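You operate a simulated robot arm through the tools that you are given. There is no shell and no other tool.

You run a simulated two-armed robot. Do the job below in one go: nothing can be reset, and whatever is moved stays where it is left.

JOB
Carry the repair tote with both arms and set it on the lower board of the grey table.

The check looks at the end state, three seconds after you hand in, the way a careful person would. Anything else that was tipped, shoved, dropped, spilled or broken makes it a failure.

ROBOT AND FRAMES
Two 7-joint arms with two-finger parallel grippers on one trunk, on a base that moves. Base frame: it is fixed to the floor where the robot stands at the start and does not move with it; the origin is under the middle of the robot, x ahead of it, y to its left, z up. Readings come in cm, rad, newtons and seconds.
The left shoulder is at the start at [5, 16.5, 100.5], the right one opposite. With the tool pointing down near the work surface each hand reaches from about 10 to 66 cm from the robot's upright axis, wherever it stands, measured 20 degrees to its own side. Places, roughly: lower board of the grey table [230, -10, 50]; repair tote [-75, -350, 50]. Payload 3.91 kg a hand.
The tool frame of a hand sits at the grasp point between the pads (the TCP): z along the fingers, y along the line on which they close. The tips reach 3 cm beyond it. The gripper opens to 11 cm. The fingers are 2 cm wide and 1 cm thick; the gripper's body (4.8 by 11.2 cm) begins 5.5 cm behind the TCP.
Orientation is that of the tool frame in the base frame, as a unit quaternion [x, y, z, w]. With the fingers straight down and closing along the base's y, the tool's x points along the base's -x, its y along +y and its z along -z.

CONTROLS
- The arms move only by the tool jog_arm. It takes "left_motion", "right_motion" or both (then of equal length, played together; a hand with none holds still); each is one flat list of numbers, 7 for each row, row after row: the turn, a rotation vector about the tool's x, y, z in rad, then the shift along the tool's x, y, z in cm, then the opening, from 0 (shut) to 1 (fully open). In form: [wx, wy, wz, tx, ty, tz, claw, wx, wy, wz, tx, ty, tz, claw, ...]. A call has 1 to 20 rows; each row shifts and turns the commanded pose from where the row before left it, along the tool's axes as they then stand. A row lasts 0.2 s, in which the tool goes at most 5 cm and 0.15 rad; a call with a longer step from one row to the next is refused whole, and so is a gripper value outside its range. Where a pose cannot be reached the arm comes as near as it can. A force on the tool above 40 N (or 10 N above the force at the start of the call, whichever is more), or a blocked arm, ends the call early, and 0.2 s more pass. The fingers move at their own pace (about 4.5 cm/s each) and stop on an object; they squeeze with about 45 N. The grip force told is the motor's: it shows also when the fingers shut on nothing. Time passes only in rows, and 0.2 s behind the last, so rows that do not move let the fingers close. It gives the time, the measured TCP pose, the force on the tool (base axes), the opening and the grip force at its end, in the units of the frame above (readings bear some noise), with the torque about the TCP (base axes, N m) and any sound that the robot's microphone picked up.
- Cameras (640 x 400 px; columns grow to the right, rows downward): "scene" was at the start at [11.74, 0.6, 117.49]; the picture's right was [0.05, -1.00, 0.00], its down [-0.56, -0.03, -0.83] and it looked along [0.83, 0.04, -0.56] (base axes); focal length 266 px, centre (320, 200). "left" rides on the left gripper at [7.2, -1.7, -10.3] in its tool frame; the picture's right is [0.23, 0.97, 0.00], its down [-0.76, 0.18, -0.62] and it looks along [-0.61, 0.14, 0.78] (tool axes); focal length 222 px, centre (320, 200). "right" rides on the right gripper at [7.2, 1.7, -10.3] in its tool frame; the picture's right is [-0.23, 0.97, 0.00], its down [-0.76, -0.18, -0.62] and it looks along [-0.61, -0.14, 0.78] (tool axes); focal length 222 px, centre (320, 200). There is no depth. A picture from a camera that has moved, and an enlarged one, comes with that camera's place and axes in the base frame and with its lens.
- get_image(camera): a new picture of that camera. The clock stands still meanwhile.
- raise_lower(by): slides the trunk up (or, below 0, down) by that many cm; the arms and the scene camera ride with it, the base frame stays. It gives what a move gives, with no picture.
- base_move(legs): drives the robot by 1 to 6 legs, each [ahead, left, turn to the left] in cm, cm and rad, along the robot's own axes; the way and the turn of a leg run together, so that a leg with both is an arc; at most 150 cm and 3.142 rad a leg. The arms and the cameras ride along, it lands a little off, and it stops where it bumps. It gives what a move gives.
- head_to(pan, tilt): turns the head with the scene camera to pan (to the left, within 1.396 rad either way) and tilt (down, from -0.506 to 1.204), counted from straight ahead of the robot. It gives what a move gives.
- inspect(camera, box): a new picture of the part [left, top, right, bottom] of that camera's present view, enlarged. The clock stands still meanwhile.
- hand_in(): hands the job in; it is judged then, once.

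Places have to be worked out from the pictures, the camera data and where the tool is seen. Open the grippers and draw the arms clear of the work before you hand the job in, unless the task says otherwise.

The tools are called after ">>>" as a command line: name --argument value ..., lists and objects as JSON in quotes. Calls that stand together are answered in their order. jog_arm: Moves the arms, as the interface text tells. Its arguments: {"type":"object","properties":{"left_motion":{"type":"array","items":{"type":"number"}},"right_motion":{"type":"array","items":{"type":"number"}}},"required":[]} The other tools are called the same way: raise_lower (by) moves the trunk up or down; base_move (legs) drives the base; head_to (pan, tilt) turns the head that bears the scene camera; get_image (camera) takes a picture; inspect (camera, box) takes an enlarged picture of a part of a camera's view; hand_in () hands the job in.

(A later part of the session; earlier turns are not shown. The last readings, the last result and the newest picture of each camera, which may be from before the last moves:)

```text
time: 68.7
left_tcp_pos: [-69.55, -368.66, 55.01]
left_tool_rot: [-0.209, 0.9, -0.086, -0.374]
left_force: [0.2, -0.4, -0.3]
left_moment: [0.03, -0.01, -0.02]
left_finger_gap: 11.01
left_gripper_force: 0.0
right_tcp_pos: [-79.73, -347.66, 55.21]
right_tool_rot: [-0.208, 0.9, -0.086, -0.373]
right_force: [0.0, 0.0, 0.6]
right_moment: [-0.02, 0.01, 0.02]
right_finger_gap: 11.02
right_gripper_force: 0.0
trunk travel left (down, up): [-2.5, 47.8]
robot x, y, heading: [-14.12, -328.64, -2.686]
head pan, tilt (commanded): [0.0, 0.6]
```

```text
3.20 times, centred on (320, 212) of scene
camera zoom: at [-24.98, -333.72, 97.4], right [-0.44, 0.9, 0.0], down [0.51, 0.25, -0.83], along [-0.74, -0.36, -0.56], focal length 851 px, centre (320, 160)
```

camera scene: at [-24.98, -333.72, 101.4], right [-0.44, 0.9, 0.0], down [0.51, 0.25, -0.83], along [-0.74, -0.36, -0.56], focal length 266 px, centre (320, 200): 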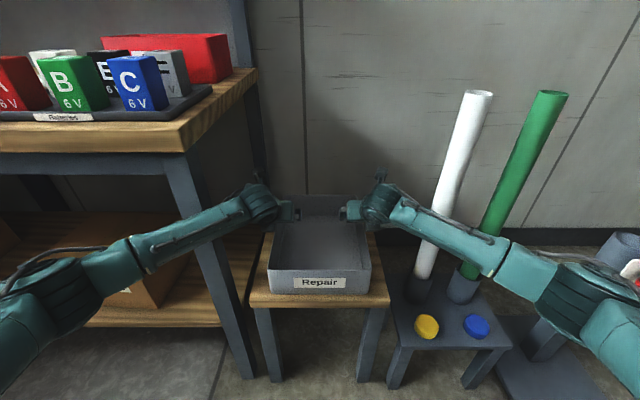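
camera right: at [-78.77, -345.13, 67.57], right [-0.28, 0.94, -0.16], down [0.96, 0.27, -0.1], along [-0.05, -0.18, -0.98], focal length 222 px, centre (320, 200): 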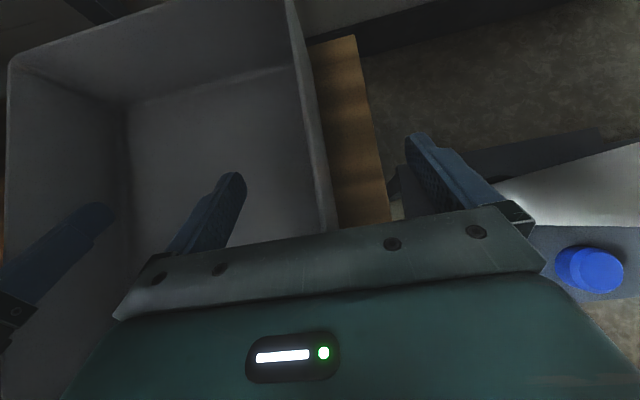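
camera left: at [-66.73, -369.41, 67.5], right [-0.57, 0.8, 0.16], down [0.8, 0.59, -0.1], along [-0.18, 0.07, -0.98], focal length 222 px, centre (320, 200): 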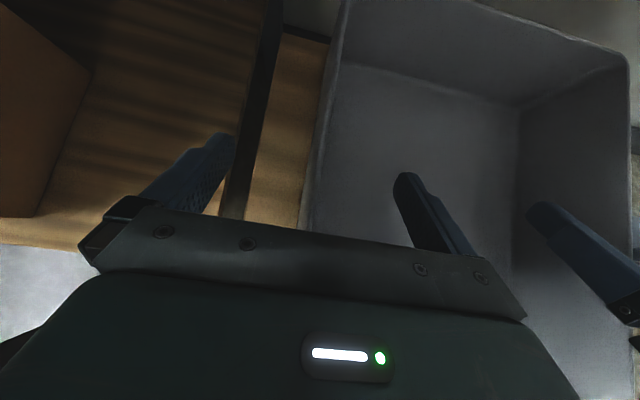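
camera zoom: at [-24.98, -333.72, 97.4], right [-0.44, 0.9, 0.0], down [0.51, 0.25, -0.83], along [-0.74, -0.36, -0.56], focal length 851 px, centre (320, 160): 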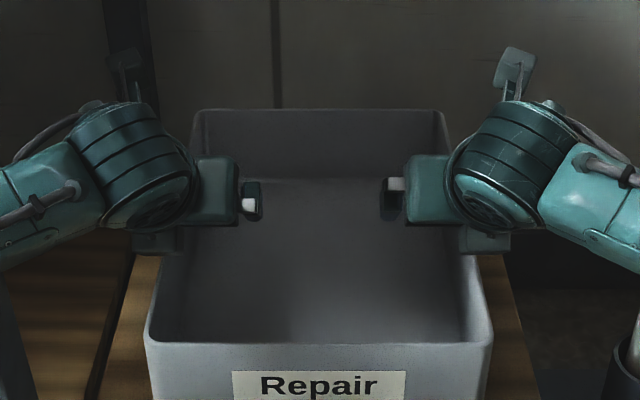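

Forces are near zero and both hands are centred on the walls with the TCPs now at rim height. I lower the final 1.8 cm and check contact.

>>> raise_lower --by -1.8

>>> jog_arm --left_motion '[0, 0, 0, 0, 0, 0, 0.55, 0, 0, 0, 0, 0, 0, 0.55, 0, 0, 0, 0, 0, 0, 0.55, 0, 0, 0, 0, 0, 0, 0.55]' --right_motion '[0, 0, 0, 0, 0, 0, 0.55, 0, 0, 0, 0, 0, 0, 0.55, 0, 0, 0, 0, 0, 0, 0.55, 0, 0, 0, 0, 0, 0, 0.55]'

>>> get_image --camera "left"

>>> get_image --camera "right"

```text
time: 69.4
left_tcp_pos: [-69.51, -368.68, 54.04]
left_tool_rot: [-0.209, 0.898, -0.086, -0.379]
left_force: [2.6, -2.1, 22.3]
left_moment: [0.65, -1.45, -0.21]
left_finger_gap: 10.98
left_gripper_force: 0.1
right_tcp_pos: [-79.88, -347.77, 54.1]
right_tool_rot: [-0.208, 0.898, -0.089, -0.378]
right_force: [-0.9, 1.4, 20.0]
right_moment: [0.59, -1.29, 0.18]
right_finger_gap: 11.0
right_gripper_force: 0.1
trunk travel left (down, up): [-0.7, 49.6]
robot x, y, heading: [-14.3, -328.81, -2.691]
head pan, tilt (commanded): [0.0, 0.6]
```

```text
time: 70.4
left_tcp_pos: [-69.47, -368.74, 54.08]
left_tool_rot: [-0.21, 0.897, -0.087, -0.378]
left_force: [-3.1, -2.1, 28.4]
left_moment: [0.88, -1.94, -0.08]
left_finger_gap: 6.03
left_gripper_force: 0.1
right_tcp_pos: [-79.96, -347.61, 54.02]
right_tool_rot: [-0.207, 0.898, -0.088, -0.378]
right_force: [-3.6, -1.3, 26.5]
right_moment: [0.8, -1.72, 0.04]
right_finger_gap: 6.04
right_gripper_force: 0.0
trunk travel left (down, up): [-0.7, 49.6]
robot x, y, heading: [-14.11, -328.72, -2.689]
head pan, tilt (commanded): [0.0, 0.6]
```

```text
taken
camera left: at [-66.64, -369.37, 66.4], right [-0.57, 0.8, 0.17], down [0.8, 0.59, -0.11], along [-0.19, 0.07, -0.98], focal length 222 px, centre (320, 200)
```

left: 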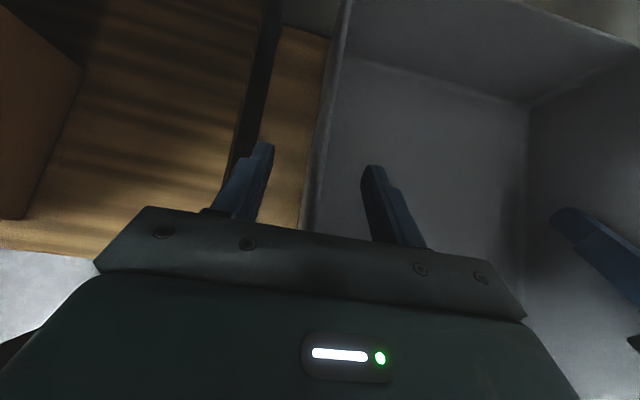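

```text
taken
camera right: at [-78.68, -345.07, 66.44], right [-0.29, 0.94, -0.17], down [0.96, 0.27, -0.11], along [-0.06, -0.19, -0.98], focal length 222 px, centre (320, 200)
```

right: 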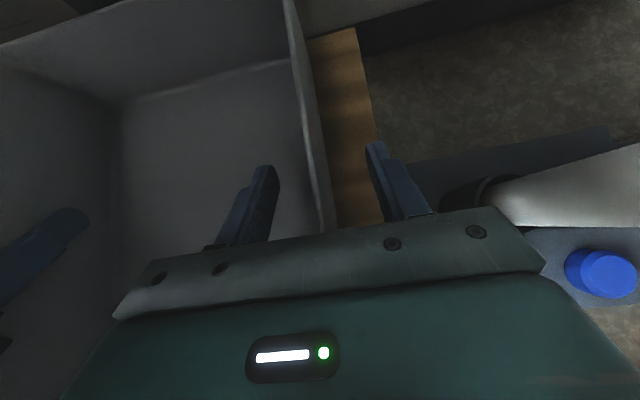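

Both hands met 20–28 N at TCP z≈54: the gripper bodies touch the side rims because of the 45° tilt. I back off 2 cm, reduce the tilt to about 36°, and bring the hands 1 cm lower relative to the trunk.

>>> raise_lower --by 2

>>> jog_arm --left_motion '[0, -0.15, 0, 0, 0, 0, 0.55, 0, 0, 0, -0.594, 0, 0.804, 0.55, 0, 0, 0, 0, 0, 0, 0.55]' --right_motion '[0, -0.15, 0, 0, 0, 0, 0.55, 0, 0, 0, -0.594, 0, 0.804, 0.55, 0, 0, 0, 0, 0, 0, 0.55]'

>>> raise_lower --by -1.2

```text
time: 71.0
left_tcp_pos: [-69.41, -368.72, 55.06]
left_tool_rot: [-0.21, 0.9, -0.087, -0.372]
left_force: [-0.3, 0.1, 0.7]
left_moment: [-0.03, -0.02, 0.0]
left_finger_gap: 6.06
left_gripper_force: 0.0
right_tcp_pos: [-79.78, -347.6, 55.18]
right_tool_rot: [-0.209, 0.9, -0.085, -0.372]
right_force: [-0.5, 0.6, 0.2]
right_moment: [0.04, 0.01, -0.02]
right_finger_gap: 6.03
right_gripper_force: 0.1
trunk travel left (down, up): [-2.7, 47.6]
robot x, y, heading: [-14.55, -329.07, -2.682]
head pan, tilt (commanded): [0.0, 0.6]
```

```text
time: 71.8
left_tcp_pos: [-69.54, -368.7, 54.41]
left_tool_rot: [-0.215, 0.925, -0.07, -0.305]
left_force: [-0.7, 0.0, 0.3]
left_moment: [-0.01, 0.01, -0.03]
left_finger_gap: 6.04
left_gripper_force: 0.0
right_tcp_pos: [-79.93, -347.67, 54.41]
right_tool_rot: [-0.215, 0.925, -0.071, -0.304]
right_force: [-0.3, 0.6, -0.8]
right_moment: [-0.03, -0.04, 0.0]
right_finger_gap: 6.06
right_gripper_force: 0.1
trunk travel left (down, up): [-2.7, 47.6]
robot x, y, heading: [-14.14, -328.85, -2.688]
head pan, tilt (commanded): [0.0, 0.6]
```

```text
time: 72.4
left_tcp_pos: [-69.37, -368.75, 53.09]
left_tool_rot: [-0.215, 0.925, -0.07, -0.305]
left_force: [-0.4, -0.6, 0.1]
left_moment: [0.03, 0.0, 0.0]
left_finger_gap: 6.05
left_gripper_force: 0.1
right_tcp_pos: [-79.82, -347.63, 53.24]
right_tool_rot: [-0.214, 0.925, -0.071, -0.306]
right_force: [-0.6, -0.6, 0.7]
right_moment: [0.0, 0.03, 0.0]
right_finger_gap: 6.06
right_gripper_force: 0.0
trunk travel left (down, up): [-1.5, 48.8]
robot x, y, heading: [-14.6, -328.79, -2.688]
head pan, tilt (commanded): [0.0, 0.6]
```

No contact at TCP z≈53.1 with the new tilt; I go 0.5 cm deeper and check again.

>>> raise_lower --by -0.5

>>> get_image --camera "left"

>>> get_image --camera "right"

```text
time: 73.0
left_tcp_pos: [-69.41, -368.76, 53.02]
left_tool_rot: [-0.215, 0.925, -0.07, -0.306]
left_force: [2.1, 0.6, 11.0]
left_moment: [0.31, -0.65, -0.06]
left_finger_gap: 6.03
left_gripper_force: 0.0
right_tcp_pos: [-79.97, -347.58, 52.94]
right_tool_rot: [-0.215, 0.925, -0.071, -0.306]
right_force: [-0.4, -0.5, 2.6]
right_moment: [0.13, -0.3, 0.04]
right_finger_gap: 6.07
right_gripper_force: 0.1
trunk travel left (down, up): [-1.0, 49.3]
robot x, y, heading: [-13.9, -329.32, -2.686]
head pan, tilt (commanded): [0.0, 0.6]
```

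```text
taken
camera left: at [-68.39, -370.23, 65.5], right [-0.59, 0.79, 0.14], down [0.8, 0.59, 0.04], along [-0.05, 0.14, -0.99], focal length 222 px, centre (320, 200)
```

left: 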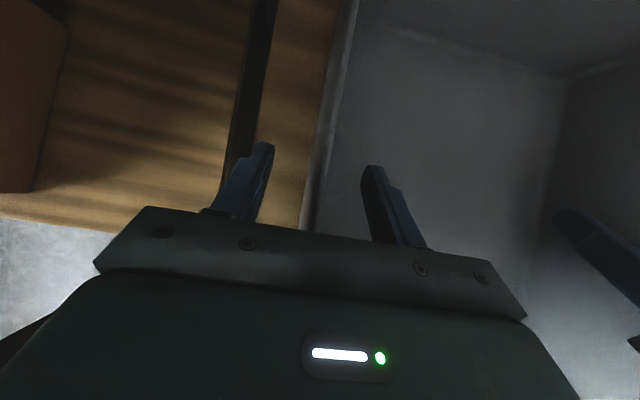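

```text
taken
camera right: at [-80.41, -345.92, 65.54], right [-0.27, 0.95, -0.14], down [0.96, 0.27, 0.05], along [0.08, -0.12, -0.99], focal length 222 px, centre (320, 200)
```

right: 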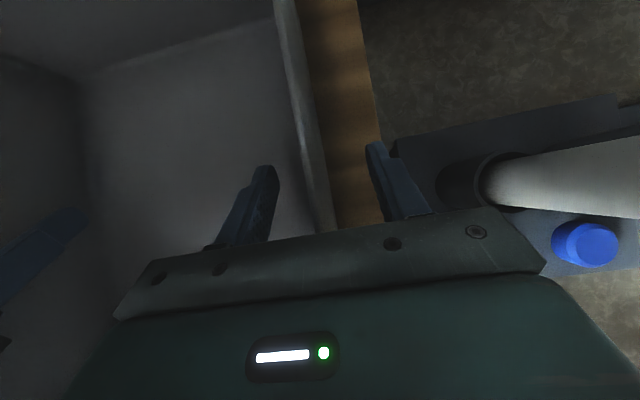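

Contact is just starting at z≈53.0, so this is the depth limit; both walls look centred between the fingers. I raise 0.3 cm to unload and close both grippers together.

>>> raise_lower --by 0.4

>>> jog_arm --left_motion '[0, 0, 0, 0, 0, 0, 0.3, 0, 0, 0, 0, 0, 0, 0.2, 0, 0, 0, 0, 0, 0, 0.1, 0, 0, 0, 0, 0, 0, 0, 0, 0, 0, 0, 0, 0, 0, 0, 0, 0, 0, 0, 0, 0, 0, 0, 0, 0, 0, 0, 0, 0, 0, 0, 0, 0, 0, 0]' --right_motion '[0, 0, 0, 0, 0, 0, 0.3, 0, 0, 0, 0, 0, 0, 0.2, 0, 0, 0, 0, 0, 0, 0.1, 0, 0, 0, 0, 0, 0, 0, 0, 0, 0, 0, 0, 0, 0, 0, 0, 0, 0, 0, 0, 0, 0, 0, 0, 0, 0, 0, 0, 0, 0, 0, 0, 0, 0, 0]'

>>> get_image --camera "left"

>>> get_image --camera "right"

>>> get_image --camera "scene"

```text
time: 73.5
left_tcp_pos: [-69.47, -368.74, 52.85]
left_tool_rot: [-0.216, 0.925, -0.071, -0.304]
left_force: [0.3, -0.1, -0.2]
left_moment: [-0.01, -0.03, 0.04]
left_finger_gap: 6.05
left_gripper_force: 0.0
right_tcp_pos: [-79.81, -347.52, 53.0]
right_tool_rot: [-0.215, 0.925, -0.071, -0.304]
right_force: [0.1, -0.4, -0.8]
right_moment: [-0.01, -0.01, 0.03]
right_finger_gap: 6.08
right_gripper_force: 0.1
trunk travel left (down, up): [-1.4, 48.9]
robot x, y, heading: [-14.5, -328.55, -2.689]
head pan, tilt (commanded): [0.0, 0.6]
```

```text
time: 75.3
left_tcp_pos: [-69.48, -368.78, 53.02]
left_tool_rot: [-0.215, 0.925, -0.071, -0.305]
left_force: [2.8, -4.2, -0.4]
left_moment: [0.2, 0.03, -0.39]
left_finger_gap: 0.4
left_gripper_force: 43.3
right_tcp_pos: [-79.88, -347.6, 53.15]
right_tool_rot: [-0.214, 0.925, -0.071, -0.305]
right_force: [-2.0, 2.1, 0.5]
right_moment: [-0.1, -0.15, 0.21]
right_finger_gap: 0.39
right_gripper_force: 43.2
trunk travel left (down, up): [-1.4, 48.9]
robot x, y, heading: [-14.34, -328.29, -2.683]
head pan, tilt (commanded): [0.0, 0.6]
```

```text
taken
camera left: at [-68.41, -370.28, 65.6], right [-0.59, 0.79, 0.14], down [0.8, 0.59, 0.05], along [-0.04, 0.14, -0.99], focal length 222 px, centre (320, 200)
```

left: 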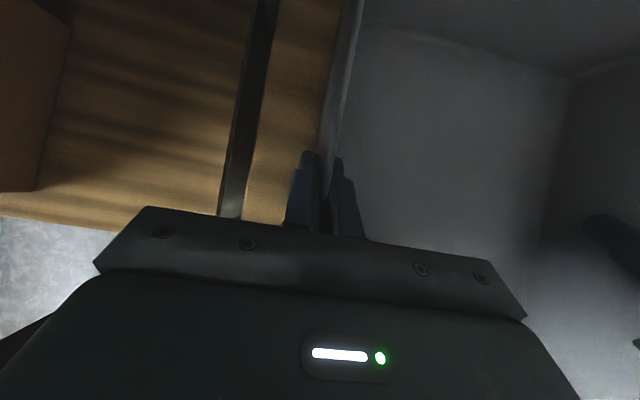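

```text
taken
camera right: at [-80.47, -345.92, 65.75], right [-0.26, 0.95, -0.14], down [0.96, 0.27, 0.05], along [0.08, -0.12, -0.99], focal length 222 px, centre (320, 200)
```

right: 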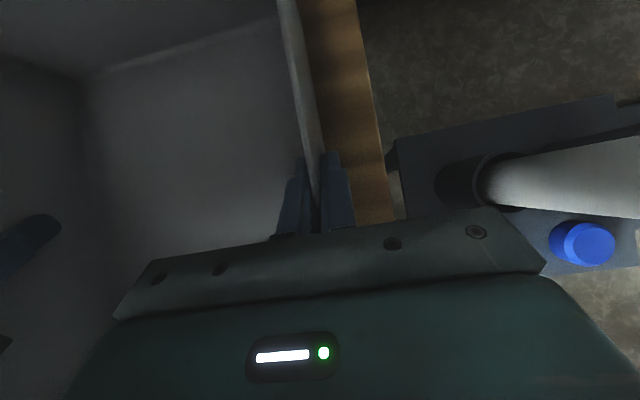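

```text
taken
camera scene: at [-24.99, -333.73, 96.3], right [-0.44, 0.9, 0.0], down [0.51, 0.25, -0.83], along [-0.74, -0.36, -0.56], focal length 266 px, centre (320, 200)
```

scene: 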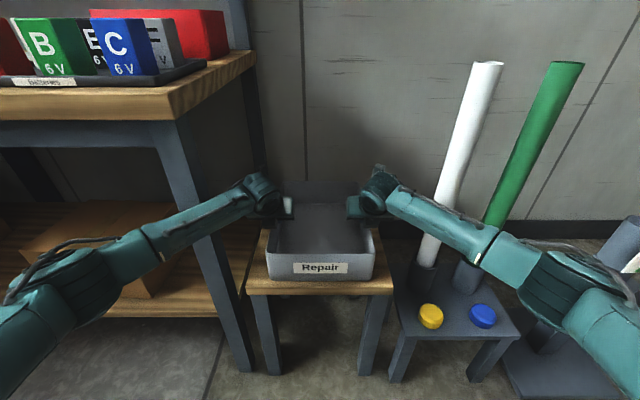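

Both grippers hold a wall (gap 0.4 cm, 43 N). I lift 2 cm with the trunk and read the load.

>>> raise_lower --by 2

>>> inspect --camera "scene" --box '[220, 150, 420, 300]'

```text
time: 76.0
left_tcp_pos: [-69.52, -368.69, 55.26]
left_tool_rot: [-0.215, 0.925, -0.071, -0.306]
left_force: [0.2, -2.3, 2.1]
left_moment: [0.02, -0.44, -0.05]
left_finger_gap: 0.23
left_gripper_force: 42.5
right_tcp_pos: [-80.02, -347.49, 55.34]
right_tool_rot: [-0.214, 0.925, -0.07, -0.305]
right_force: [-3.3, 2.4, 1.6]
right_moment: [0.44, -0.6, 0.26]
right_finger_gap: 0.28
right_gripper_force: 42.7
trunk travel left (down, up): [-3.4, 46.9]
robot x, y, heading: [-14.41, -328.47, -2.689]
head pan, tilt (commanded): [0.0, 0.6]
```

```text
2.67 times, centred on (320, 225) of scene
camera zoom: at [-24.99, -333.71, 98.32], right [-0.44, 0.9, 0.0], down [0.51, 0.25, -0.83], along [-0.74, -0.36, -0.56], focal length 709 px, centre (320, 133)
```

zoom: 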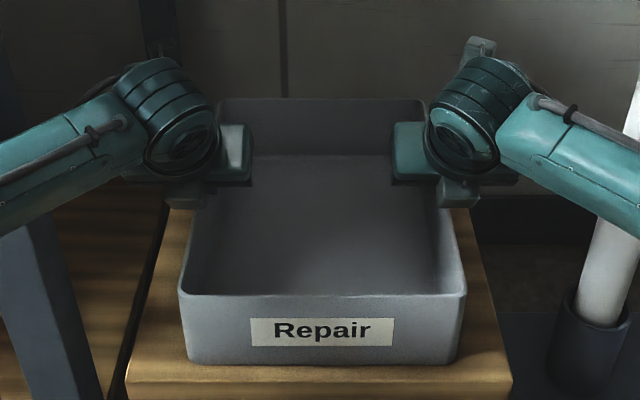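

The load reading is near zero and the front of the tote seems still at table height, so the fingers may have slipped up or the tote tilted. I look with the wrist cameras.

>>> get_image --camera "left"

>>> get_image --camera "right"

>>> get_image --camera "scene"

```text
taken
camera left: at [-68.44, -370.24, 67.72], right [-0.59, 0.79, 0.14], down [0.8, 0.59, 0.05], along [-0.04, 0.14, -0.99], focal length 222 px, centre (320, 200)
```

left: 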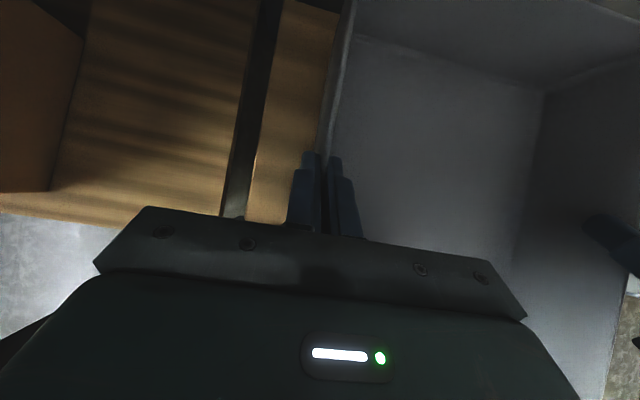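

```text
taken
camera right: at [-80.52, -345.86, 67.83], right [-0.26, 0.96, -0.13], down [0.96, 0.27, 0.05], along [0.08, -0.12, -0.99], focal length 222 px, centre (320, 200)
```

right: 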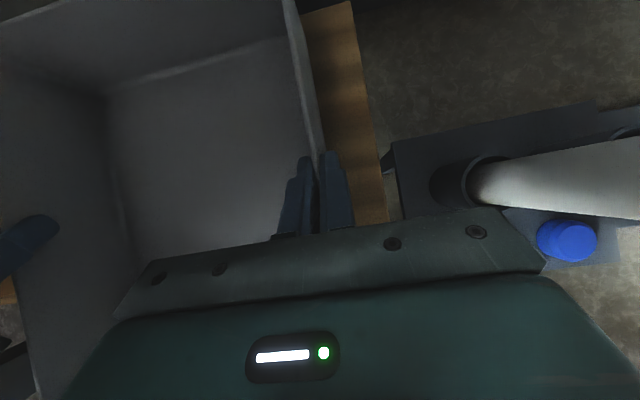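

```text
taken
camera scene: at [-24.99, -333.71, 98.32], right [-0.44, 0.9, 0.0], down [0.51, 0.25, -0.83], along [-0.74, -0.36, -0.56], focal length 266 px, centre (320, 200)
```

scene: 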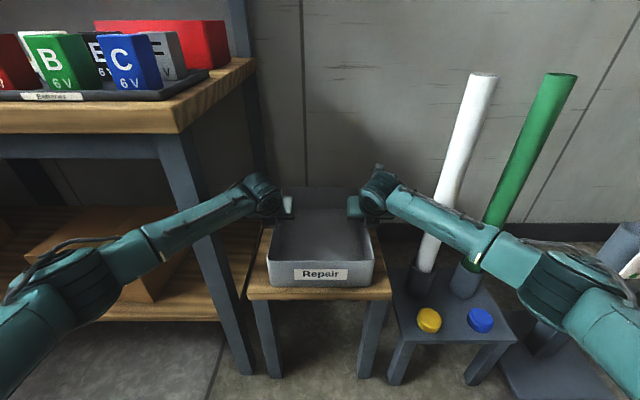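

The wrist views show the hands rose about 2 cm along the walls while the tote stayed on its table: the fingers slipped upward. I open a little, go back down 2 cm, squeeze again for longer, and will then lift very slowly with force readings.

>>> jog_arm --left_motion '[0, 0, 0, 0, 0, 0, 0.3, 0, 0, 0, 0, 0, 0, 0.3, 0, 0, 0, 0, 0, 0, 0.3]' --right_motion '[0, 0, 0, 0, 0, 0, 0.3, 0, 0, 0, 0, 0, 0, 0.3, 0, 0, 0, 0, 0, 0, 0.3]'

>>> raise_lower --by -2.1

>>> jog_arm --left_motion '[0, 0, 0, 0, 0, 0, 0.1, 0, 0, 0, 0, 0, 0, 0, 0, 0, 0, 0, 0, 0, 0, 0, 0, 0, 0, 0, 0, 0, 0, 0, 0, 0, 0, 0, 0, 0, 0, 0, 0, 0, 0, 0, 0, 0, 0, 0, 0, 0, 0]' --right_motion '[0, 0, 0, 0, 0, 0, 0.1, 0, 0, 0, 0, 0, 0, 0, 0, 0, 0, 0, 0, 0, 0, 0, 0, 0, 0, 0, 0, 0, 0, 0, 0, 0, 0, 0, 0, 0, 0, 0, 0, 0, 0, 0, 0, 0, 0, 0, 0, 0, 0]'

>>> get_image --camera "left"

>>> inspect --camera "right" --box '[240, 100, 440, 240]'

```text
time: 76.8
left_tcp_pos: [-69.37, -368.62, 55.1]
left_tool_rot: [-0.215, 0.925, -0.07, -0.305]
left_force: [0.1, -0.2, -1.1]
left_moment: [-0.02, 0.02, 0.0]
left_finger_gap: 3.33
left_gripper_force: 0.2
right_tcp_pos: [-79.92, -347.63, 55.17]
right_tool_rot: [-0.214, 0.925, -0.07, -0.306]
right_force: [-0.6, -0.6, -0.4]
right_moment: [-0.04, -0.02, 0.0]
right_finger_gap: 3.3
right_gripper_force: 0.1
trunk travel left (down, up): [-3.4, 46.9]
robot x, y, heading: [-14.3, -328.9, -2.684]
head pan, tilt (commanded): [0.0, 0.6]
```

```text
time: 77.5
left_tcp_pos: [-69.48, -368.69, 52.87]
left_tool_rot: [-0.215, 0.925, -0.07, -0.305]
left_force: [0.8, 0.5, -0.2]
left_moment: [0.0, 0.0, 0.01]
left_finger_gap: 3.3
left_gripper_force: 0.1
right_tcp_pos: [-79.87, -347.49, 53.09]
right_tool_rot: [-0.214, 0.925, -0.071, -0.305]
right_force: [-0.3, 0.0, -0.5]
right_moment: [0.04, 0.01, 0.0]
right_finger_gap: 3.27
right_gripper_force: 0.0
trunk travel left (down, up): [-1.3, 49.0]
robot x, y, heading: [-14.1, -328.65, -2.685]
head pan, tilt (commanded): [0.0, 0.6]
```

```text
time: 79.0
left_tcp_pos: [-69.45, -368.73, 52.93]
left_tool_rot: [-0.215, 0.925, -0.071, -0.305]
left_force: [0.3, -2.3, 0.5]
left_moment: [0.09, 0.0, -0.16]
left_finger_gap: 0.42
left_gripper_force: 44.2
right_tcp_pos: [-79.89, -347.5, 52.99]
right_tool_rot: [-0.214, 0.925, -0.071, -0.305]
right_force: [-1.5, 4.4, 1.8]
right_moment: [-0.26, -0.21, 0.45]
right_finger_gap: 0.35
right_gripper_force: 43.8
trunk travel left (down, up): [-1.3, 49.0]
robot x, y, heading: [-14.53, -328.72, -2.689]
head pan, tilt (commanded): [0.0, 0.6]
```

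```text
taken
camera left: at [-68.41, -370.27, 65.5], right [-0.59, 0.79, 0.14], down [0.8, 0.59, 0.05], along [-0.04, 0.14, -0.99], focal length 222 px, centre (320, 200)
```

left: 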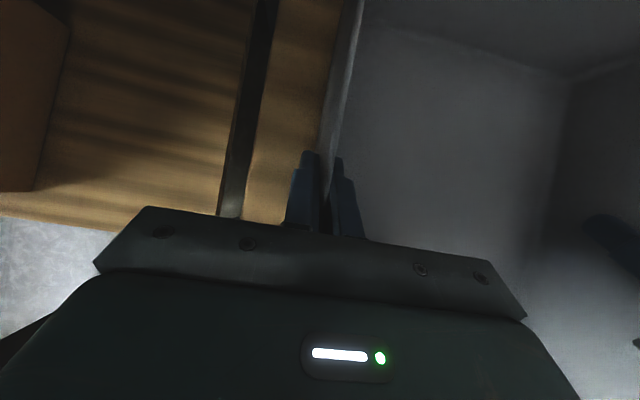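

```text
2.86 times, centred on (340, 170) of right
camera zoom: at [-80.47, -345.9, 65.65], right [-0.26, 0.95, -0.13], down [0.96, 0.27, 0.05], along [0.08, -0.12, -0.99], focal length 635 px, centre (263, 286)
```

zoom: 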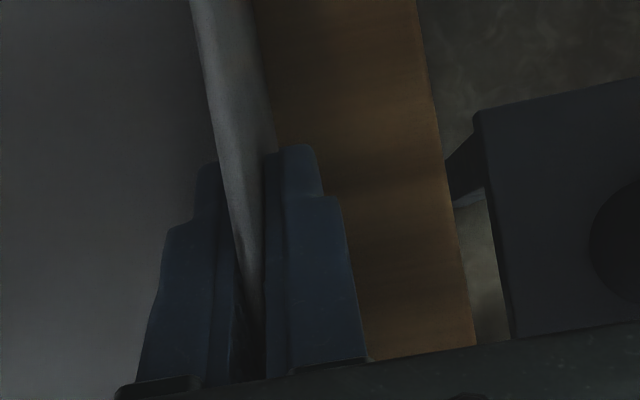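

Gripped again at z≈53 with 44 N each. I now lift slowly by 0.6 cm with the arms and read the forces.

>>> jog_arm --left_motion '[0, 0, 0, 0.119, 0, -0.161, 0, 0, 0, 0, 0.119, 0, -0.161, 0, 0, 0, 0, 0.119, 0, -0.161, 0]' --right_motion '[0, 0, 0, 0.119, 0, -0.161, 0, 0, 0, 0, 0.119, 0, -0.161, 0, 0, 0, 0, 0.119, 0, -0.161, 0]'

>>> jog_arm --left_motion '[0, 0, 0, 0.119, 0, -0.161, 0, 0, 0, 0, 0.119, 0, -0.161, 0, 0, 0, 0, 0.119, 0, -0.161, 0]' --right_motion '[0, 0, 0, 0.119, 0, -0.161, 0, 0, 0, 0, 0.119, 0, -0.161, 0, 0, 0, 0, 0.119, 0, -0.161, 0]'

```text
time: 79.8
left_tcp_pos: [-69.46, -368.8, 53.48]
left_tool_rot: [-0.216, 0.925, -0.07, -0.304]
left_force: [1.3, -2.2, -2.4]
left_moment: [0.15, -0.18, -0.16]
left_finger_gap: 0.36
left_gripper_force: 43.5
right_tcp_pos: [-79.94, -347.55, 53.56]
right_tool_rot: [-0.215, 0.925, -0.07, -0.304]
right_force: [-1.3, 1.3, -3.6]
right_moment: [0.05, 0.21, 0.0]
right_finger_gap: 0.34
right_gripper_force: 43.7
trunk travel left (down, up): [-1.3, 49.0]
robot x, y, heading: [-14.46, -328.79, -2.684]
head pan, tilt (commanded): [0.0, 0.6]
```

```text
time: 80.7
left_tcp_pos: [-69.47, -368.77, 54.07]
left_tool_rot: [-0.215, 0.925, -0.07, -0.305]
left_force: [4.1, -1.9, -0.6]
left_moment: [0.63, -0.28, -0.44]
left_finger_gap: 0.4
left_gripper_force: 43.9
right_tcp_pos: [-79.87, -347.55, 54.21]
right_tool_rot: [-0.214, 0.925, -0.07, -0.305]
right_force: [-3.8, 2.0, -5.7]
right_moment: [0.05, 0.61, -0.16]
right_finger_gap: 0.39
right_gripper_force: 44.3
trunk travel left (down, up): [-1.3, 49.0]
robot x, y, heading: [-14.42, -328.7, -2.687]
head pan, tilt (commanded): [0.0, 0.6]
```

>>> inspect --camera "scene" --box '[220, 150, 420, 300]'

>>> get_image --camera "right"

>>> get_image --camera "left"

```text
2.67 times, centred on (320, 225) of scene
camera zoom: at [-25.02, -333.74, 96.19], right [-0.44, 0.9, 0.0], down [0.51, 0.25, -0.82], along [-0.74, -0.36, -0.57], focal length 709 px, centre (320, 133)
```

zoom: 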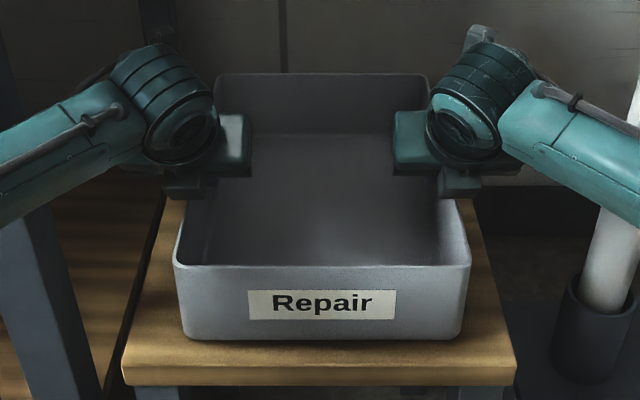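

```text
taken
camera right: at [-80.49, -345.87, 66.83], right [-0.26, 0.96, -0.13], down [0.96, 0.27, 0.05], along [0.08, -0.12, -0.99], focal length 222 px, centre (320, 200)
```

right: 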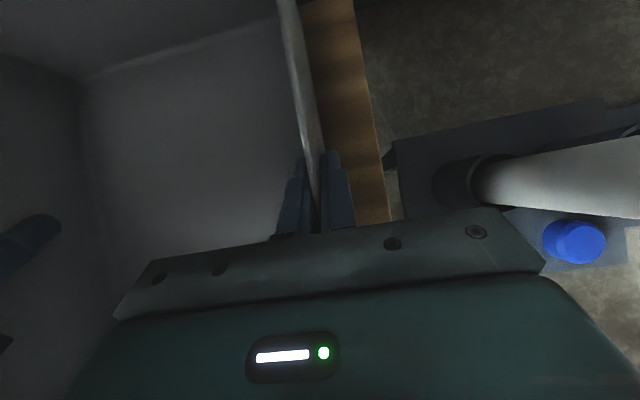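

```text
taken
camera left: at [-68.47, -370.25, 66.63], right [-0.59, 0.79, 0.14], down [0.8, 0.59, 0.05], along [-0.04, 0.14, -0.99], focal length 222 px, centre (320, 200)
```

left: 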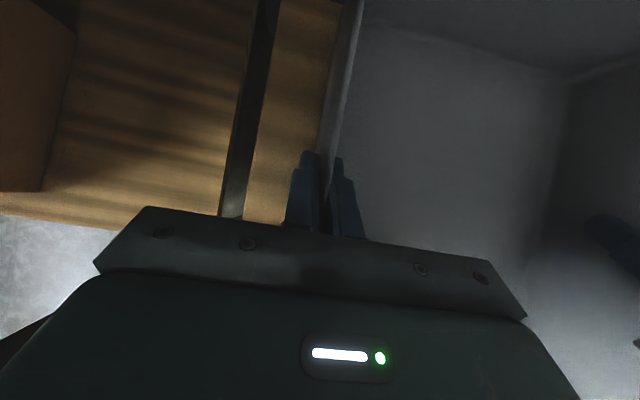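

This time the tote came up with the hands (bottom about 1 cm off the table, load only a few newtons). I continue lifting slowly another 3 cm.

>>> jog_arm --left_motion '[0, 0, 0, 0.119, 0, -0.161, 0, 0, 0, 0, 0.119, 0, -0.161, 0, 0, 0, 0, 0.119, 0, -0.161, 0, 0, 0, 0, 0.119, 0, -0.161, 0, 0, 0, 0, 0.119, 0, -0.161, 0, 0, 0, 0, 0.119, 0, -0.161, 0, 0, 0, 0, 0.119, 0, -0.161, 0, 0, 0, 0, 0.119, 0, -0.161, 0, 0, 0, 0, 0.119, 0, -0.161, 0, 0, 0, 0, 0.119, 0, -0.161, 0, 0, 0, 0, 0.119, 0, -0.161, 0, 0, 0, 0, 0.119, 0, -0.161, 0, 0, 0, 0, 0.119, 0, -0.161, 0, 0, 0, 0, 0.119, 0, -0.161, 0, 0, 0, 0, 0.119, 0, -0.161, 0]' --right_motion '[0, 0, 0, 0.119, 0, -0.161, 0, 0, 0, 0, 0.119, 0, -0.161, 0, 0, 0, 0, 0.119, 0, -0.161, 0, 0, 0, 0, 0.119, 0, -0.161, 0, 0, 0, 0, 0.119, 0, -0.161, 0, 0, 0, 0, 0.119, 0, -0.161, 0, 0, 0, 0, 0.119, 0, -0.161, 0, 0, 0, 0, 0.119, 0, -0.161, 0, 0, 0, 0, 0.119, 0, -0.161, 0, 0, 0, 0, 0.119, 0, -0.161, 0, 0, 0, 0, 0.119, 0, -0.161, 0, 0, 0, 0, 0.119, 0, -0.161, 0, 0, 0, 0, 0.119, 0, -0.161, 0, 0, 0, 0, 0.119, 0, -0.161, 0, 0, 0, 0, 0.119, 0, -0.161, 0]'

>>> inspect --camera "scene" --box '[220, 150, 420, 300]'

>>> get_image --camera "right"

>>> get_image --camera "left"

```text
time: 83.8
left_tcp_pos: [-69.38, -368.85, 57.01]
left_tool_rot: [-0.215, 0.925, -0.071, -0.304]
left_force: [4.5, -6.1, 0.2]
left_moment: [0.72, -0.41, -0.41]
left_finger_gap: 0.39
left_gripper_force: 43.5
right_tcp_pos: [-79.84, -347.55, 57.22]
right_tool_rot: [-0.215, 0.926, -0.07, -0.304]
right_force: [-5.0, 6.3, -5.4]
right_moment: [-0.14, 0.63, 0.07]
right_finger_gap: 0.36
right_gripper_force: 44.2
trunk travel left (down, up): [-1.3, 49.0]
robot x, y, heading: [-14.5, -328.8, -2.688]
head pan, tilt (commanded): [0.0, 0.6]
```

```text
2.67 times, centred on (320, 225) of scene
camera zoom: at [-25.02, -333.74, 96.19], right [-0.44, 0.9, 0.0], down [0.51, 0.25, -0.82], along [-0.74, -0.36, -0.57], focal length 709 px, centre (320, 133)
```

zoom: 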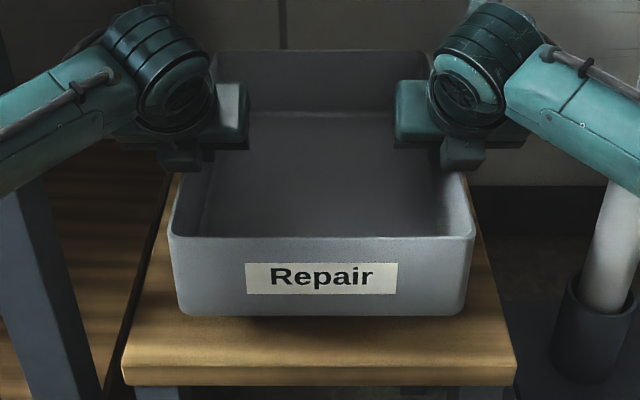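

```text
taken
camera right: at [-80.49, -345.94, 69.85], right [-0.26, 0.95, -0.13], down [0.96, 0.27, 0.05], along [0.08, -0.12, -0.99], focal length 222 px, centre (320, 200)
```

right: 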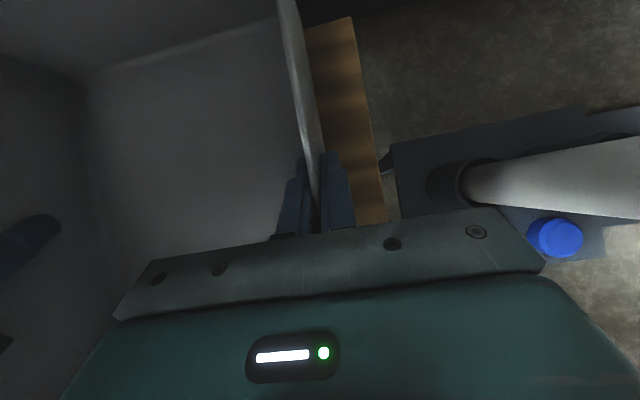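

```text
taken
camera left: at [-68.43, -370.3, 69.67], right [-0.59, 0.79, 0.14], down [0.8, 0.59, 0.05], along [-0.04, 0.14, -0.99], focal length 222 px, centre (320, 200)
```

left: 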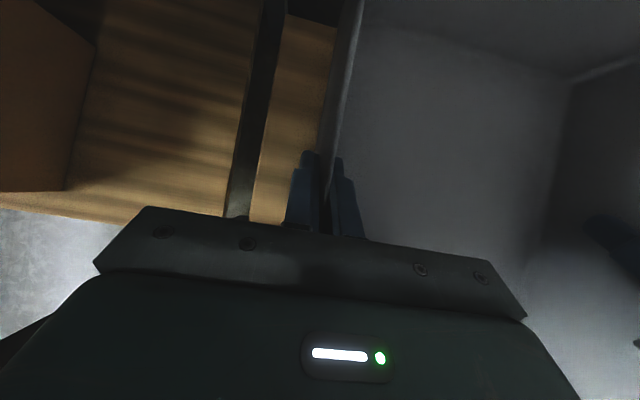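

The tote hangs level about 4 cm clear of the table; total load is only about 5 N, so it is light. The earlier slip came with the trunk lift, so I avoid the trunk, lift 2.4 cm more by arm, then test a gentle 4 cm reverse drive.

>>> jog_arm --left_motion '[0, 0, 0, 0.119, 0, -0.161, 0, 0, 0, 0, 0.119, 0, -0.161, 0, 0, 0, 0, 0.119, 0, -0.161, 0, 0, 0, 0, 0.119, 0, -0.161, 0, 0, 0, 0, 0.119, 0, -0.161, 0, 0, 0, 0, 0.119, 0, -0.161, 0, 0, 0, 0, 0.119, 0, -0.161, 0, 0, 0, 0, 0.119, 0, -0.161, 0, 0, 0, 0, 0.119, 0, -0.161, 0, 0, 0, 0, 0.119, 0, -0.161, 0, 0, 0, 0, 0.119, 0, -0.161, 0, 0, 0, 0, 0.119, 0, -0.161, 0]' --right_motion '[0, 0, 0, 0.119, 0, -0.161, 0, 0, 0, 0, 0.119, 0, -0.161, 0, 0, 0, 0, 0.119, 0, -0.161, 0, 0, 0, 0, 0.119, 0, -0.161, 0, 0, 0, 0, 0.119, 0, -0.161, 0, 0, 0, 0, 0.119, 0, -0.161, 0, 0, 0, 0, 0.119, 0, -0.161, 0, 0, 0, 0, 0.119, 0, -0.161, 0, 0, 0, 0, 0.119, 0, -0.161, 0, 0, 0, 0, 0.119, 0, -0.161, 0, 0, 0, 0, 0.119, 0, -0.161, 0, 0, 0, 0, 0.119, 0, -0.161, 0]'

>>> base_move --legs '[[-4, 0, 0]]'

>>> get_image --camera "left"

>>> get_image --camera "right"

>>> get_image --camera "scene"

```text
time: 86.5
left_tcp_pos: [-69.55, -368.77, 59.58]
left_tool_rot: [-0.216, 0.925, -0.071, -0.305]
left_force: [4.5, -10.3, -4.8]
left_moment: [-0.36, 0.76, -0.46]
left_finger_gap: 0.36
left_gripper_force: 43.6
right_tcp_pos: [-79.95, -347.54, 59.68]
right_tool_rot: [-0.213, 0.925, -0.07, -0.306]
right_force: [-4.2, 10.1, -0.6]
right_moment: [-0.13, -1.02, 0.46]
right_finger_gap: 0.38
right_gripper_force: 43.8
trunk travel left (down, up): [-1.3, 49.0]
robot x, y, heading: [-14.25, -328.68, -2.682]
head pan, tilt (commanded): [0.0, 0.6]
```

```text
time: 87.3
left_tcp_pos: [-66.01, -366.88, 59.44]
left_tool_rot: [-0.216, 0.925, -0.071, -0.304]
left_force: [6.4, -12.9, -5.7]
left_moment: [-0.1, 0.52, -0.59]
left_finger_gap: 0.36
left_gripper_force: 43.4
right_tcp_pos: [-76.36, -345.87, 59.69]
right_tool_rot: [-0.214, 0.925, -0.07, -0.305]
right_force: [-6.4, 11.9, 0.0]
right_moment: [-0.42, -0.8, 0.48]
right_finger_gap: 0.36
right_gripper_force: 43.4
trunk travel left (down, up): [-1.3, 49.0]
robot x, y, heading: [-10.97, -326.93, -2.691]
head pan, tilt (commanded): [0.0, 0.6]
```

```text
taken
camera left: at [-64.88, -368.51, 72.09], right [-0.59, 0.79, 0.13], down [0.8, 0.59, 0.05], along [-0.04, 0.14, -0.99], focal length 222 px, centre (320, 200)
```

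left: 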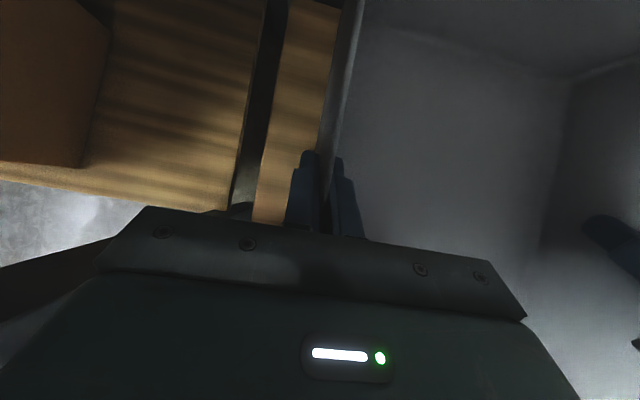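

```text
taken
camera right: at [-76.89, -344.14, 72.2], right [-0.26, 0.96, -0.13], down [0.96, 0.27, 0.05], along [0.08, -0.12, -0.99], focal length 222 px, centre (320, 200)
```

right: 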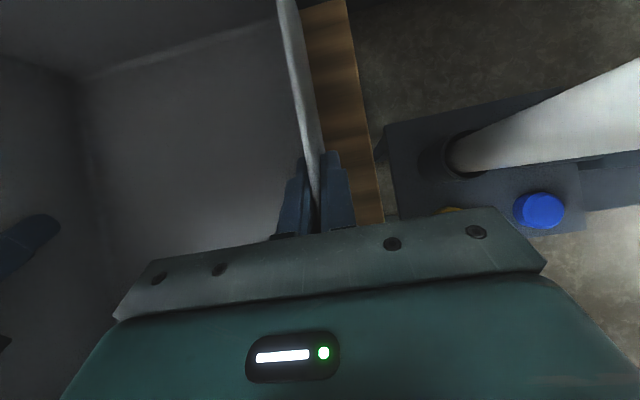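

```text
taken
camera scene: at [-21.41, -331.97, 96.19], right [-0.44, 0.9, 0.0], down [0.51, 0.25, -0.82], along [-0.74, -0.36, -0.57], focal length 266 px, centre (320, 200)
```

scene: 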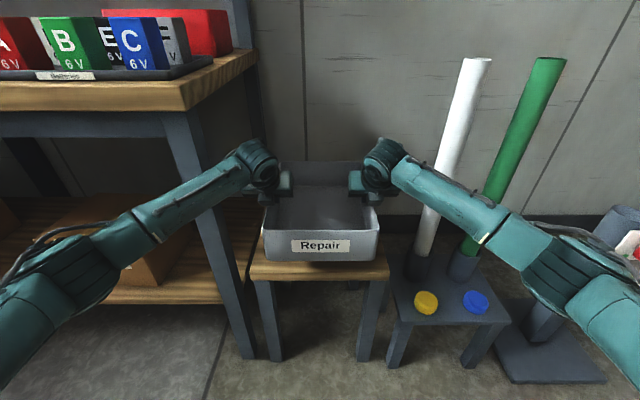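

The grip held with no slip during the 4 cm reverse, though the hands squeeze the tote between them with about 14 N. I ease that by moving each hand 0.25 cm outward, then back away from the tote table.

>>> jog_arm --left_motion '[0, 0, 0, 0, -0.125, 0, 0, 0, 0, 0, 0, -0.125, 0, 0]' --right_motion '[0, 0, 0, 0, 0.125, 0, 0, 0, 0, 0, 0, 0.125, 0, 0]'

>>> base_move --legs '[[-20, 0, 0]]'

>>> get_image --camera "scene"

>>> get_image --camera "right"

```text
time: 87.9
left_tcp_pos: [-65.98, -367.01, 59.68]
left_tool_rot: [-0.213, 0.926, -0.069, -0.304]
left_force: [-3.3, 11.7, -3.0]
left_moment: [-1.06, -0.18, 0.66]
left_finger_gap: 0.37
left_gripper_force: 43.5
right_tcp_pos: [-76.39, -345.76, 59.61]
right_tool_rot: [-0.215, 0.925, -0.072, -0.305]
right_force: [2.6, -11.0, -2.9]
right_moment: [1.0, 0.13, -1.15]
right_finger_gap: 0.38
right_gripper_force: 43.8
trunk travel left (down, up): [-1.3, 49.0]
robot x, y, heading: [-10.88, -327.07, -2.687]
head pan, tilt (commanded): [0.0, 0.6]
```

```text
time: 89.5
left_tcp_pos: [-48.14, -358.19, 59.56]
left_tool_rot: [-0.214, 0.926, -0.069, -0.304]
left_force: [-7.3, 21.2, -3.7]
left_moment: [-0.82, -0.28, 0.42]
left_finger_gap: 0.38
left_gripper_force: 44.1
right_tcp_pos: [-58.41, -337.03, 59.61]
right_tool_rot: [-0.216, 0.925, -0.072, -0.304]
right_force: [7.3, -20.8, -1.5]
right_moment: [0.64, 0.19, -0.97]
right_finger_gap: 0.4
right_gripper_force: 43.5
trunk travel left (down, up): [-1.3, 49.0]
robot x, y, heading: [6.8, -318.06, -2.688]
head pan, tilt (commanded): [0.0, 0.6]
```

```text
taken
camera scene: at [-3.56, -323.22, 96.19], right [-0.44, 0.9, 0.0], down [0.51, 0.25, -0.82], along [-0.74, -0.36, -0.57], focal length 266 px, centre (320, 200)
```

scene: 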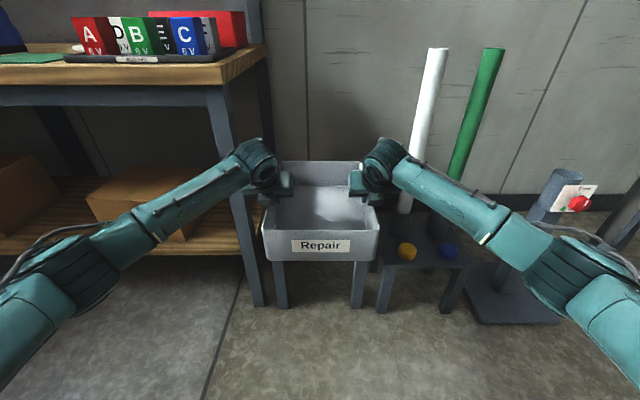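

```text
taken
camera right: at [-59.03, -335.31, 72.24], right [-0.27, 0.95, -0.14], down [0.96, 0.28, 0.05], along [0.08, -0.12, -0.99], focal length 222 px, centre (320, 200)
```

right: 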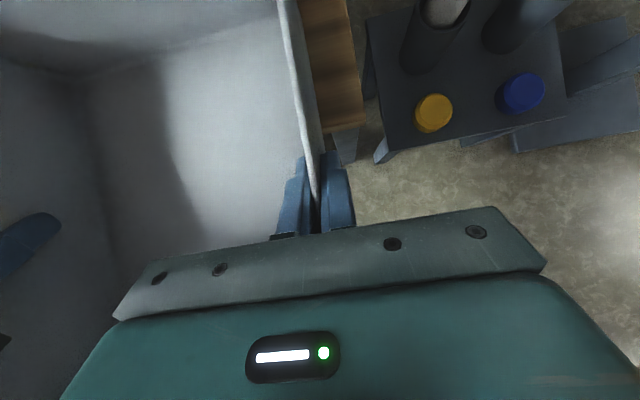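

The easing overshot: the hands now pull outward on the tote with about 22 N and rising. I move each hand 0.12 cm back inward and wait a moment to see where the force settles.

>>> jog_arm --left_motion '[0, 0, 0, 0, 0.12, 0, 0, 0, 0, 0, 0, 0, 0, 0, 0, 0, 0, 0, 0, 0, 0]' --right_motion '[0, 0, 0, 0, -0.12, 0, 0, 0, 0, 0, 0, 0, 0, 0, 0, 0, 0, 0, 0, 0, 0]'

>>> jog_arm --left_motion '[0, 0, 0, 0, 0, 0, 0, 0, 0, 0, 0, 0, 0, 0, 0, 0, 0, 0, 0, 0, 0]' --right_motion '[0, 0, 0, 0, 0, 0, 0, 0, 0, 0, 0, 0, 0, 0, 0, 0, 0, 0, 0, 0, 0]'

```text
time: 90.3
left_tcp_pos: [-48.13, -358.14, 59.58]
left_tool_rot: [-0.214, 0.926, -0.07, -0.304]
left_force: [5.6, -5.9, -4.7]
left_moment: [-0.25, 0.5, -0.54]
left_finger_gap: 0.37
left_gripper_force: 43.4
right_tcp_pos: [-58.45, -336.95, 59.59]
right_tool_rot: [-0.213, 0.925, -0.07, -0.305]
right_force: [-5.9, 7.1, -0.9]
right_moment: [-0.06, -0.72, -0.05]
right_finger_gap: 0.36
right_gripper_force: 43.5
trunk travel left (down, up): [-1.3, 49.0]
robot x, y, heading: [7.04, -317.94, -2.693]
head pan, tilt (commanded): [0.0, 0.6]
```

```text
time: 91.1
left_tcp_pos: [-48.17, -358.13, 59.52]
left_tool_rot: [-0.215, 0.926, -0.071, -0.303]
left_force: [7.5, -10.1, -3.9]
left_moment: [-0.24, 0.36, -0.55]
left_finger_gap: 0.37
left_gripper_force: 43.8
right_tcp_pos: [-58.57, -336.92, 59.64]
right_tool_rot: [-0.214, 0.925, -0.07, -0.306]
right_force: [-8.4, 11.9, 0.1]
right_moment: [-0.14, -0.55, -0.07]
right_finger_gap: 0.4
right_gripper_force: 43.5
trunk travel left (down, up): [-1.3, 49.0]
robot x, y, heading: [6.98, -318.24, -2.685]
head pan, tilt (commanded): [0.0, 0.6]
```

It settled to a gentle squeeze of about 10 N but still rising slowly, so I trim 0.05 cm outward per hand and check the drift.

>>> jog_arm --left_motion '[0, 0, 0, 0, -0.05, 0, 0, 0, 0, 0, 0, 0, 0, 0, 0, 0, 0, 0, 0, 0, 0]' --right_motion '[0, 0, 0, 0, 0.05, 0, 0, 0, 0, 0, 0, 0, 0, 0, 0, 0, 0, 0, 0, 0, 0]'

>>> jog_arm --left_motion '[0, 0, 0, 0, 0, 0, 0, 0, 0, 0, 0, 0, 0, 0, 0, 0, 0, 0, 0, 0, 0, 0, 0, 0, 0, 0, 0, 0, 0, 0, 0, 0, 0, 0, 0]' --right_motion '[0, 0, 0, 0, 0, 0, 0, 0, 0, 0, 0, 0, 0, 0, 0, 0, 0, 0, 0, 0, 0, 0, 0, 0, 0, 0, 0, 0, 0, 0, 0, 0, 0, 0, 0]'

```text
time: 91.9
left_tcp_pos: [-48.18, -358.29, 59.58]
left_tool_rot: [-0.215, 0.925, -0.069, -0.305]
left_force: [9.5, -9.3, -2.7]
left_moment: [-0.39, -0.19, -0.16]
left_finger_gap: 0.38
left_gripper_force: 43.8
right_tcp_pos: [-58.37, -337.12, 59.66]
right_tool_rot: [-0.214, 0.925, -0.07, -0.305]
right_force: [-8.9, 9.2, -1.4]
right_moment: [0.3, 0.16, -0.75]
right_finger_gap: 0.36
right_gripper_force: 43.6
trunk travel left (down, up): [-1.3, 49.0]
robot x, y, heading: [7.32, -318.24, -2.687]
head pan, tilt (commanded): [0.0, 0.6]
```

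```text
time: 93.1
left_tcp_pos: [-48.13, -358.16, 59.6]
left_tool_rot: [-0.214, 0.926, -0.069, -0.304]
left_force: [10.0, -8.7, -1.9]
left_moment: [-0.17, -0.46, -0.24]
left_finger_gap: 0.37
left_gripper_force: 43.8
right_tcp_pos: [-58.41, -336.94, 59.69]
right_tool_rot: [-0.215, 0.925, -0.072, -0.305]
right_force: [-9.9, 9.1, -2.4]
right_moment: [0.23, 0.48, -0.87]
right_finger_gap: 0.37
right_gripper_force: 44.1
trunk travel left (down, up): [-1.3, 49.0]
robot x, y, heading: [6.78, -318.18, -2.682]
head pan, tilt (commanded): [0.0, 0.6]
```

The internal force has settled at about 12 N and stays steady, so the grip is stable. I back up 28 cm more to open floor and then turn left a first half.

>>> base_move --legs '[[-28, 0, 0]]'

>>> base_move --legs '[[0, 0, 0.4]]'

>>> get_image --camera "scene"

>>> get_image --camera "left"

>>> get_image --camera "right"

```text
time: 95.0
left_tcp_pos: [-23.66, -345.93, 59.57]
left_tool_rot: [-0.212, 0.926, -0.069, -0.305]
left_force: [10.9, -10.1, -1.6]
left_moment: [-0.3, -0.22, -0.3]
left_finger_gap: 0.4
left_gripper_force: 43.5
right_tcp_pos: [-33.81, -324.76, 59.49]
right_tool_rot: [-0.213, 0.926, -0.07, -0.305]
right_force: [-9.9, 9.8, -3.0]
right_moment: [0.33, 0.22, -0.9]
right_finger_gap: 0.39
right_gripper_force: 44.4
trunk travel left (down, up): [-1.3, 49.0]
robot x, y, heading: [31.71, -306.34, -2.692]
head pan, tilt (commanded): [0.0, 0.6]
```

```text
time: 96.6
left_tcp_pos: [-4.39, -364.02, 59.61]
left_tool_rot: [-0.387, 0.868, -0.126, -0.285]
left_force: [1.1, 3.2, -2.1]
left_moment: [-0.42, -0.17, -0.11]
left_finger_gap: 0.37
left_gripper_force: 43.8
right_tcp_pos: [-21.89, -348.3, 59.75]
right_tool_rot: [-0.387, 0.867, -0.129, -0.286]
right_force: [-1.5, -3.0, -2.9]
right_moment: [0.42, 0.08, -0.81]
right_finger_gap: 0.36
right_gripper_force: 44.0
trunk travel left (down, up): [-1.3, 49.0]
robot x, y, heading: [31.41, -306.24, -2.304]
head pan, tilt (commanded): [0.0, 0.6]
```

```text
taken
camera scene: at [23.77, -314.81, 96.19], right [-0.75, 0.67, 0.0], down [0.38, 0.42, -0.82], along [-0.55, -0.62, -0.57], focal length 266 px, centre (320, 200)
```

scene: 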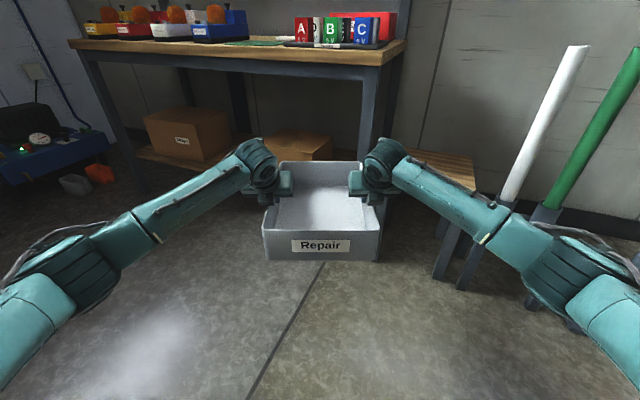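

```text
taken
camera left: at [-2.92, -365.07, 72.12], right [-0.85, 0.51, 0.14], down [0.52, 0.85, 0.05], along [-0.09, 0.11, -0.99], focal length 222 px, centre (320, 200)
```

left: 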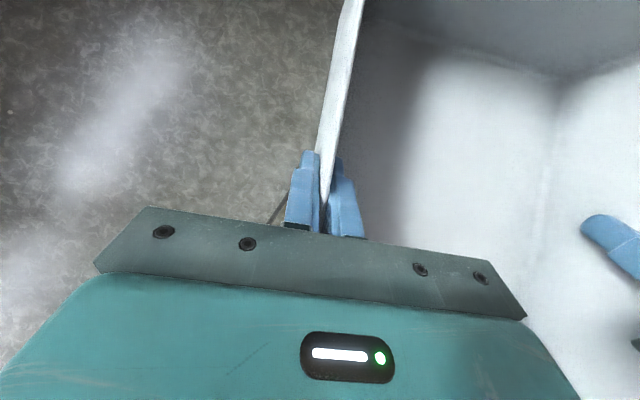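

```text
taken
camera right: at [-23.14, -346.86, 72.23], right [-0.6, 0.78, -0.14], down [0.79, 0.61, 0.05], along [0.12, -0.08, -0.99], focal length 222 px, centre (320, 200)
```

right: 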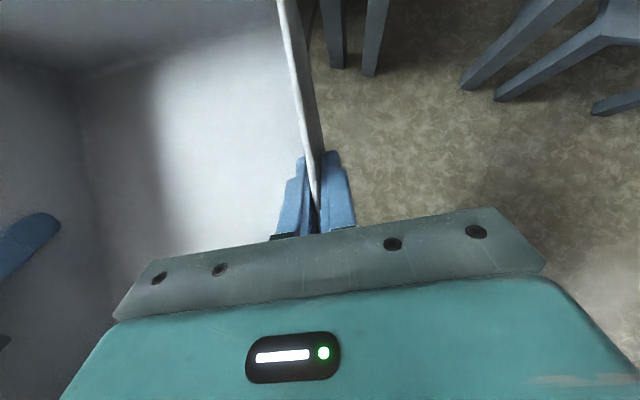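

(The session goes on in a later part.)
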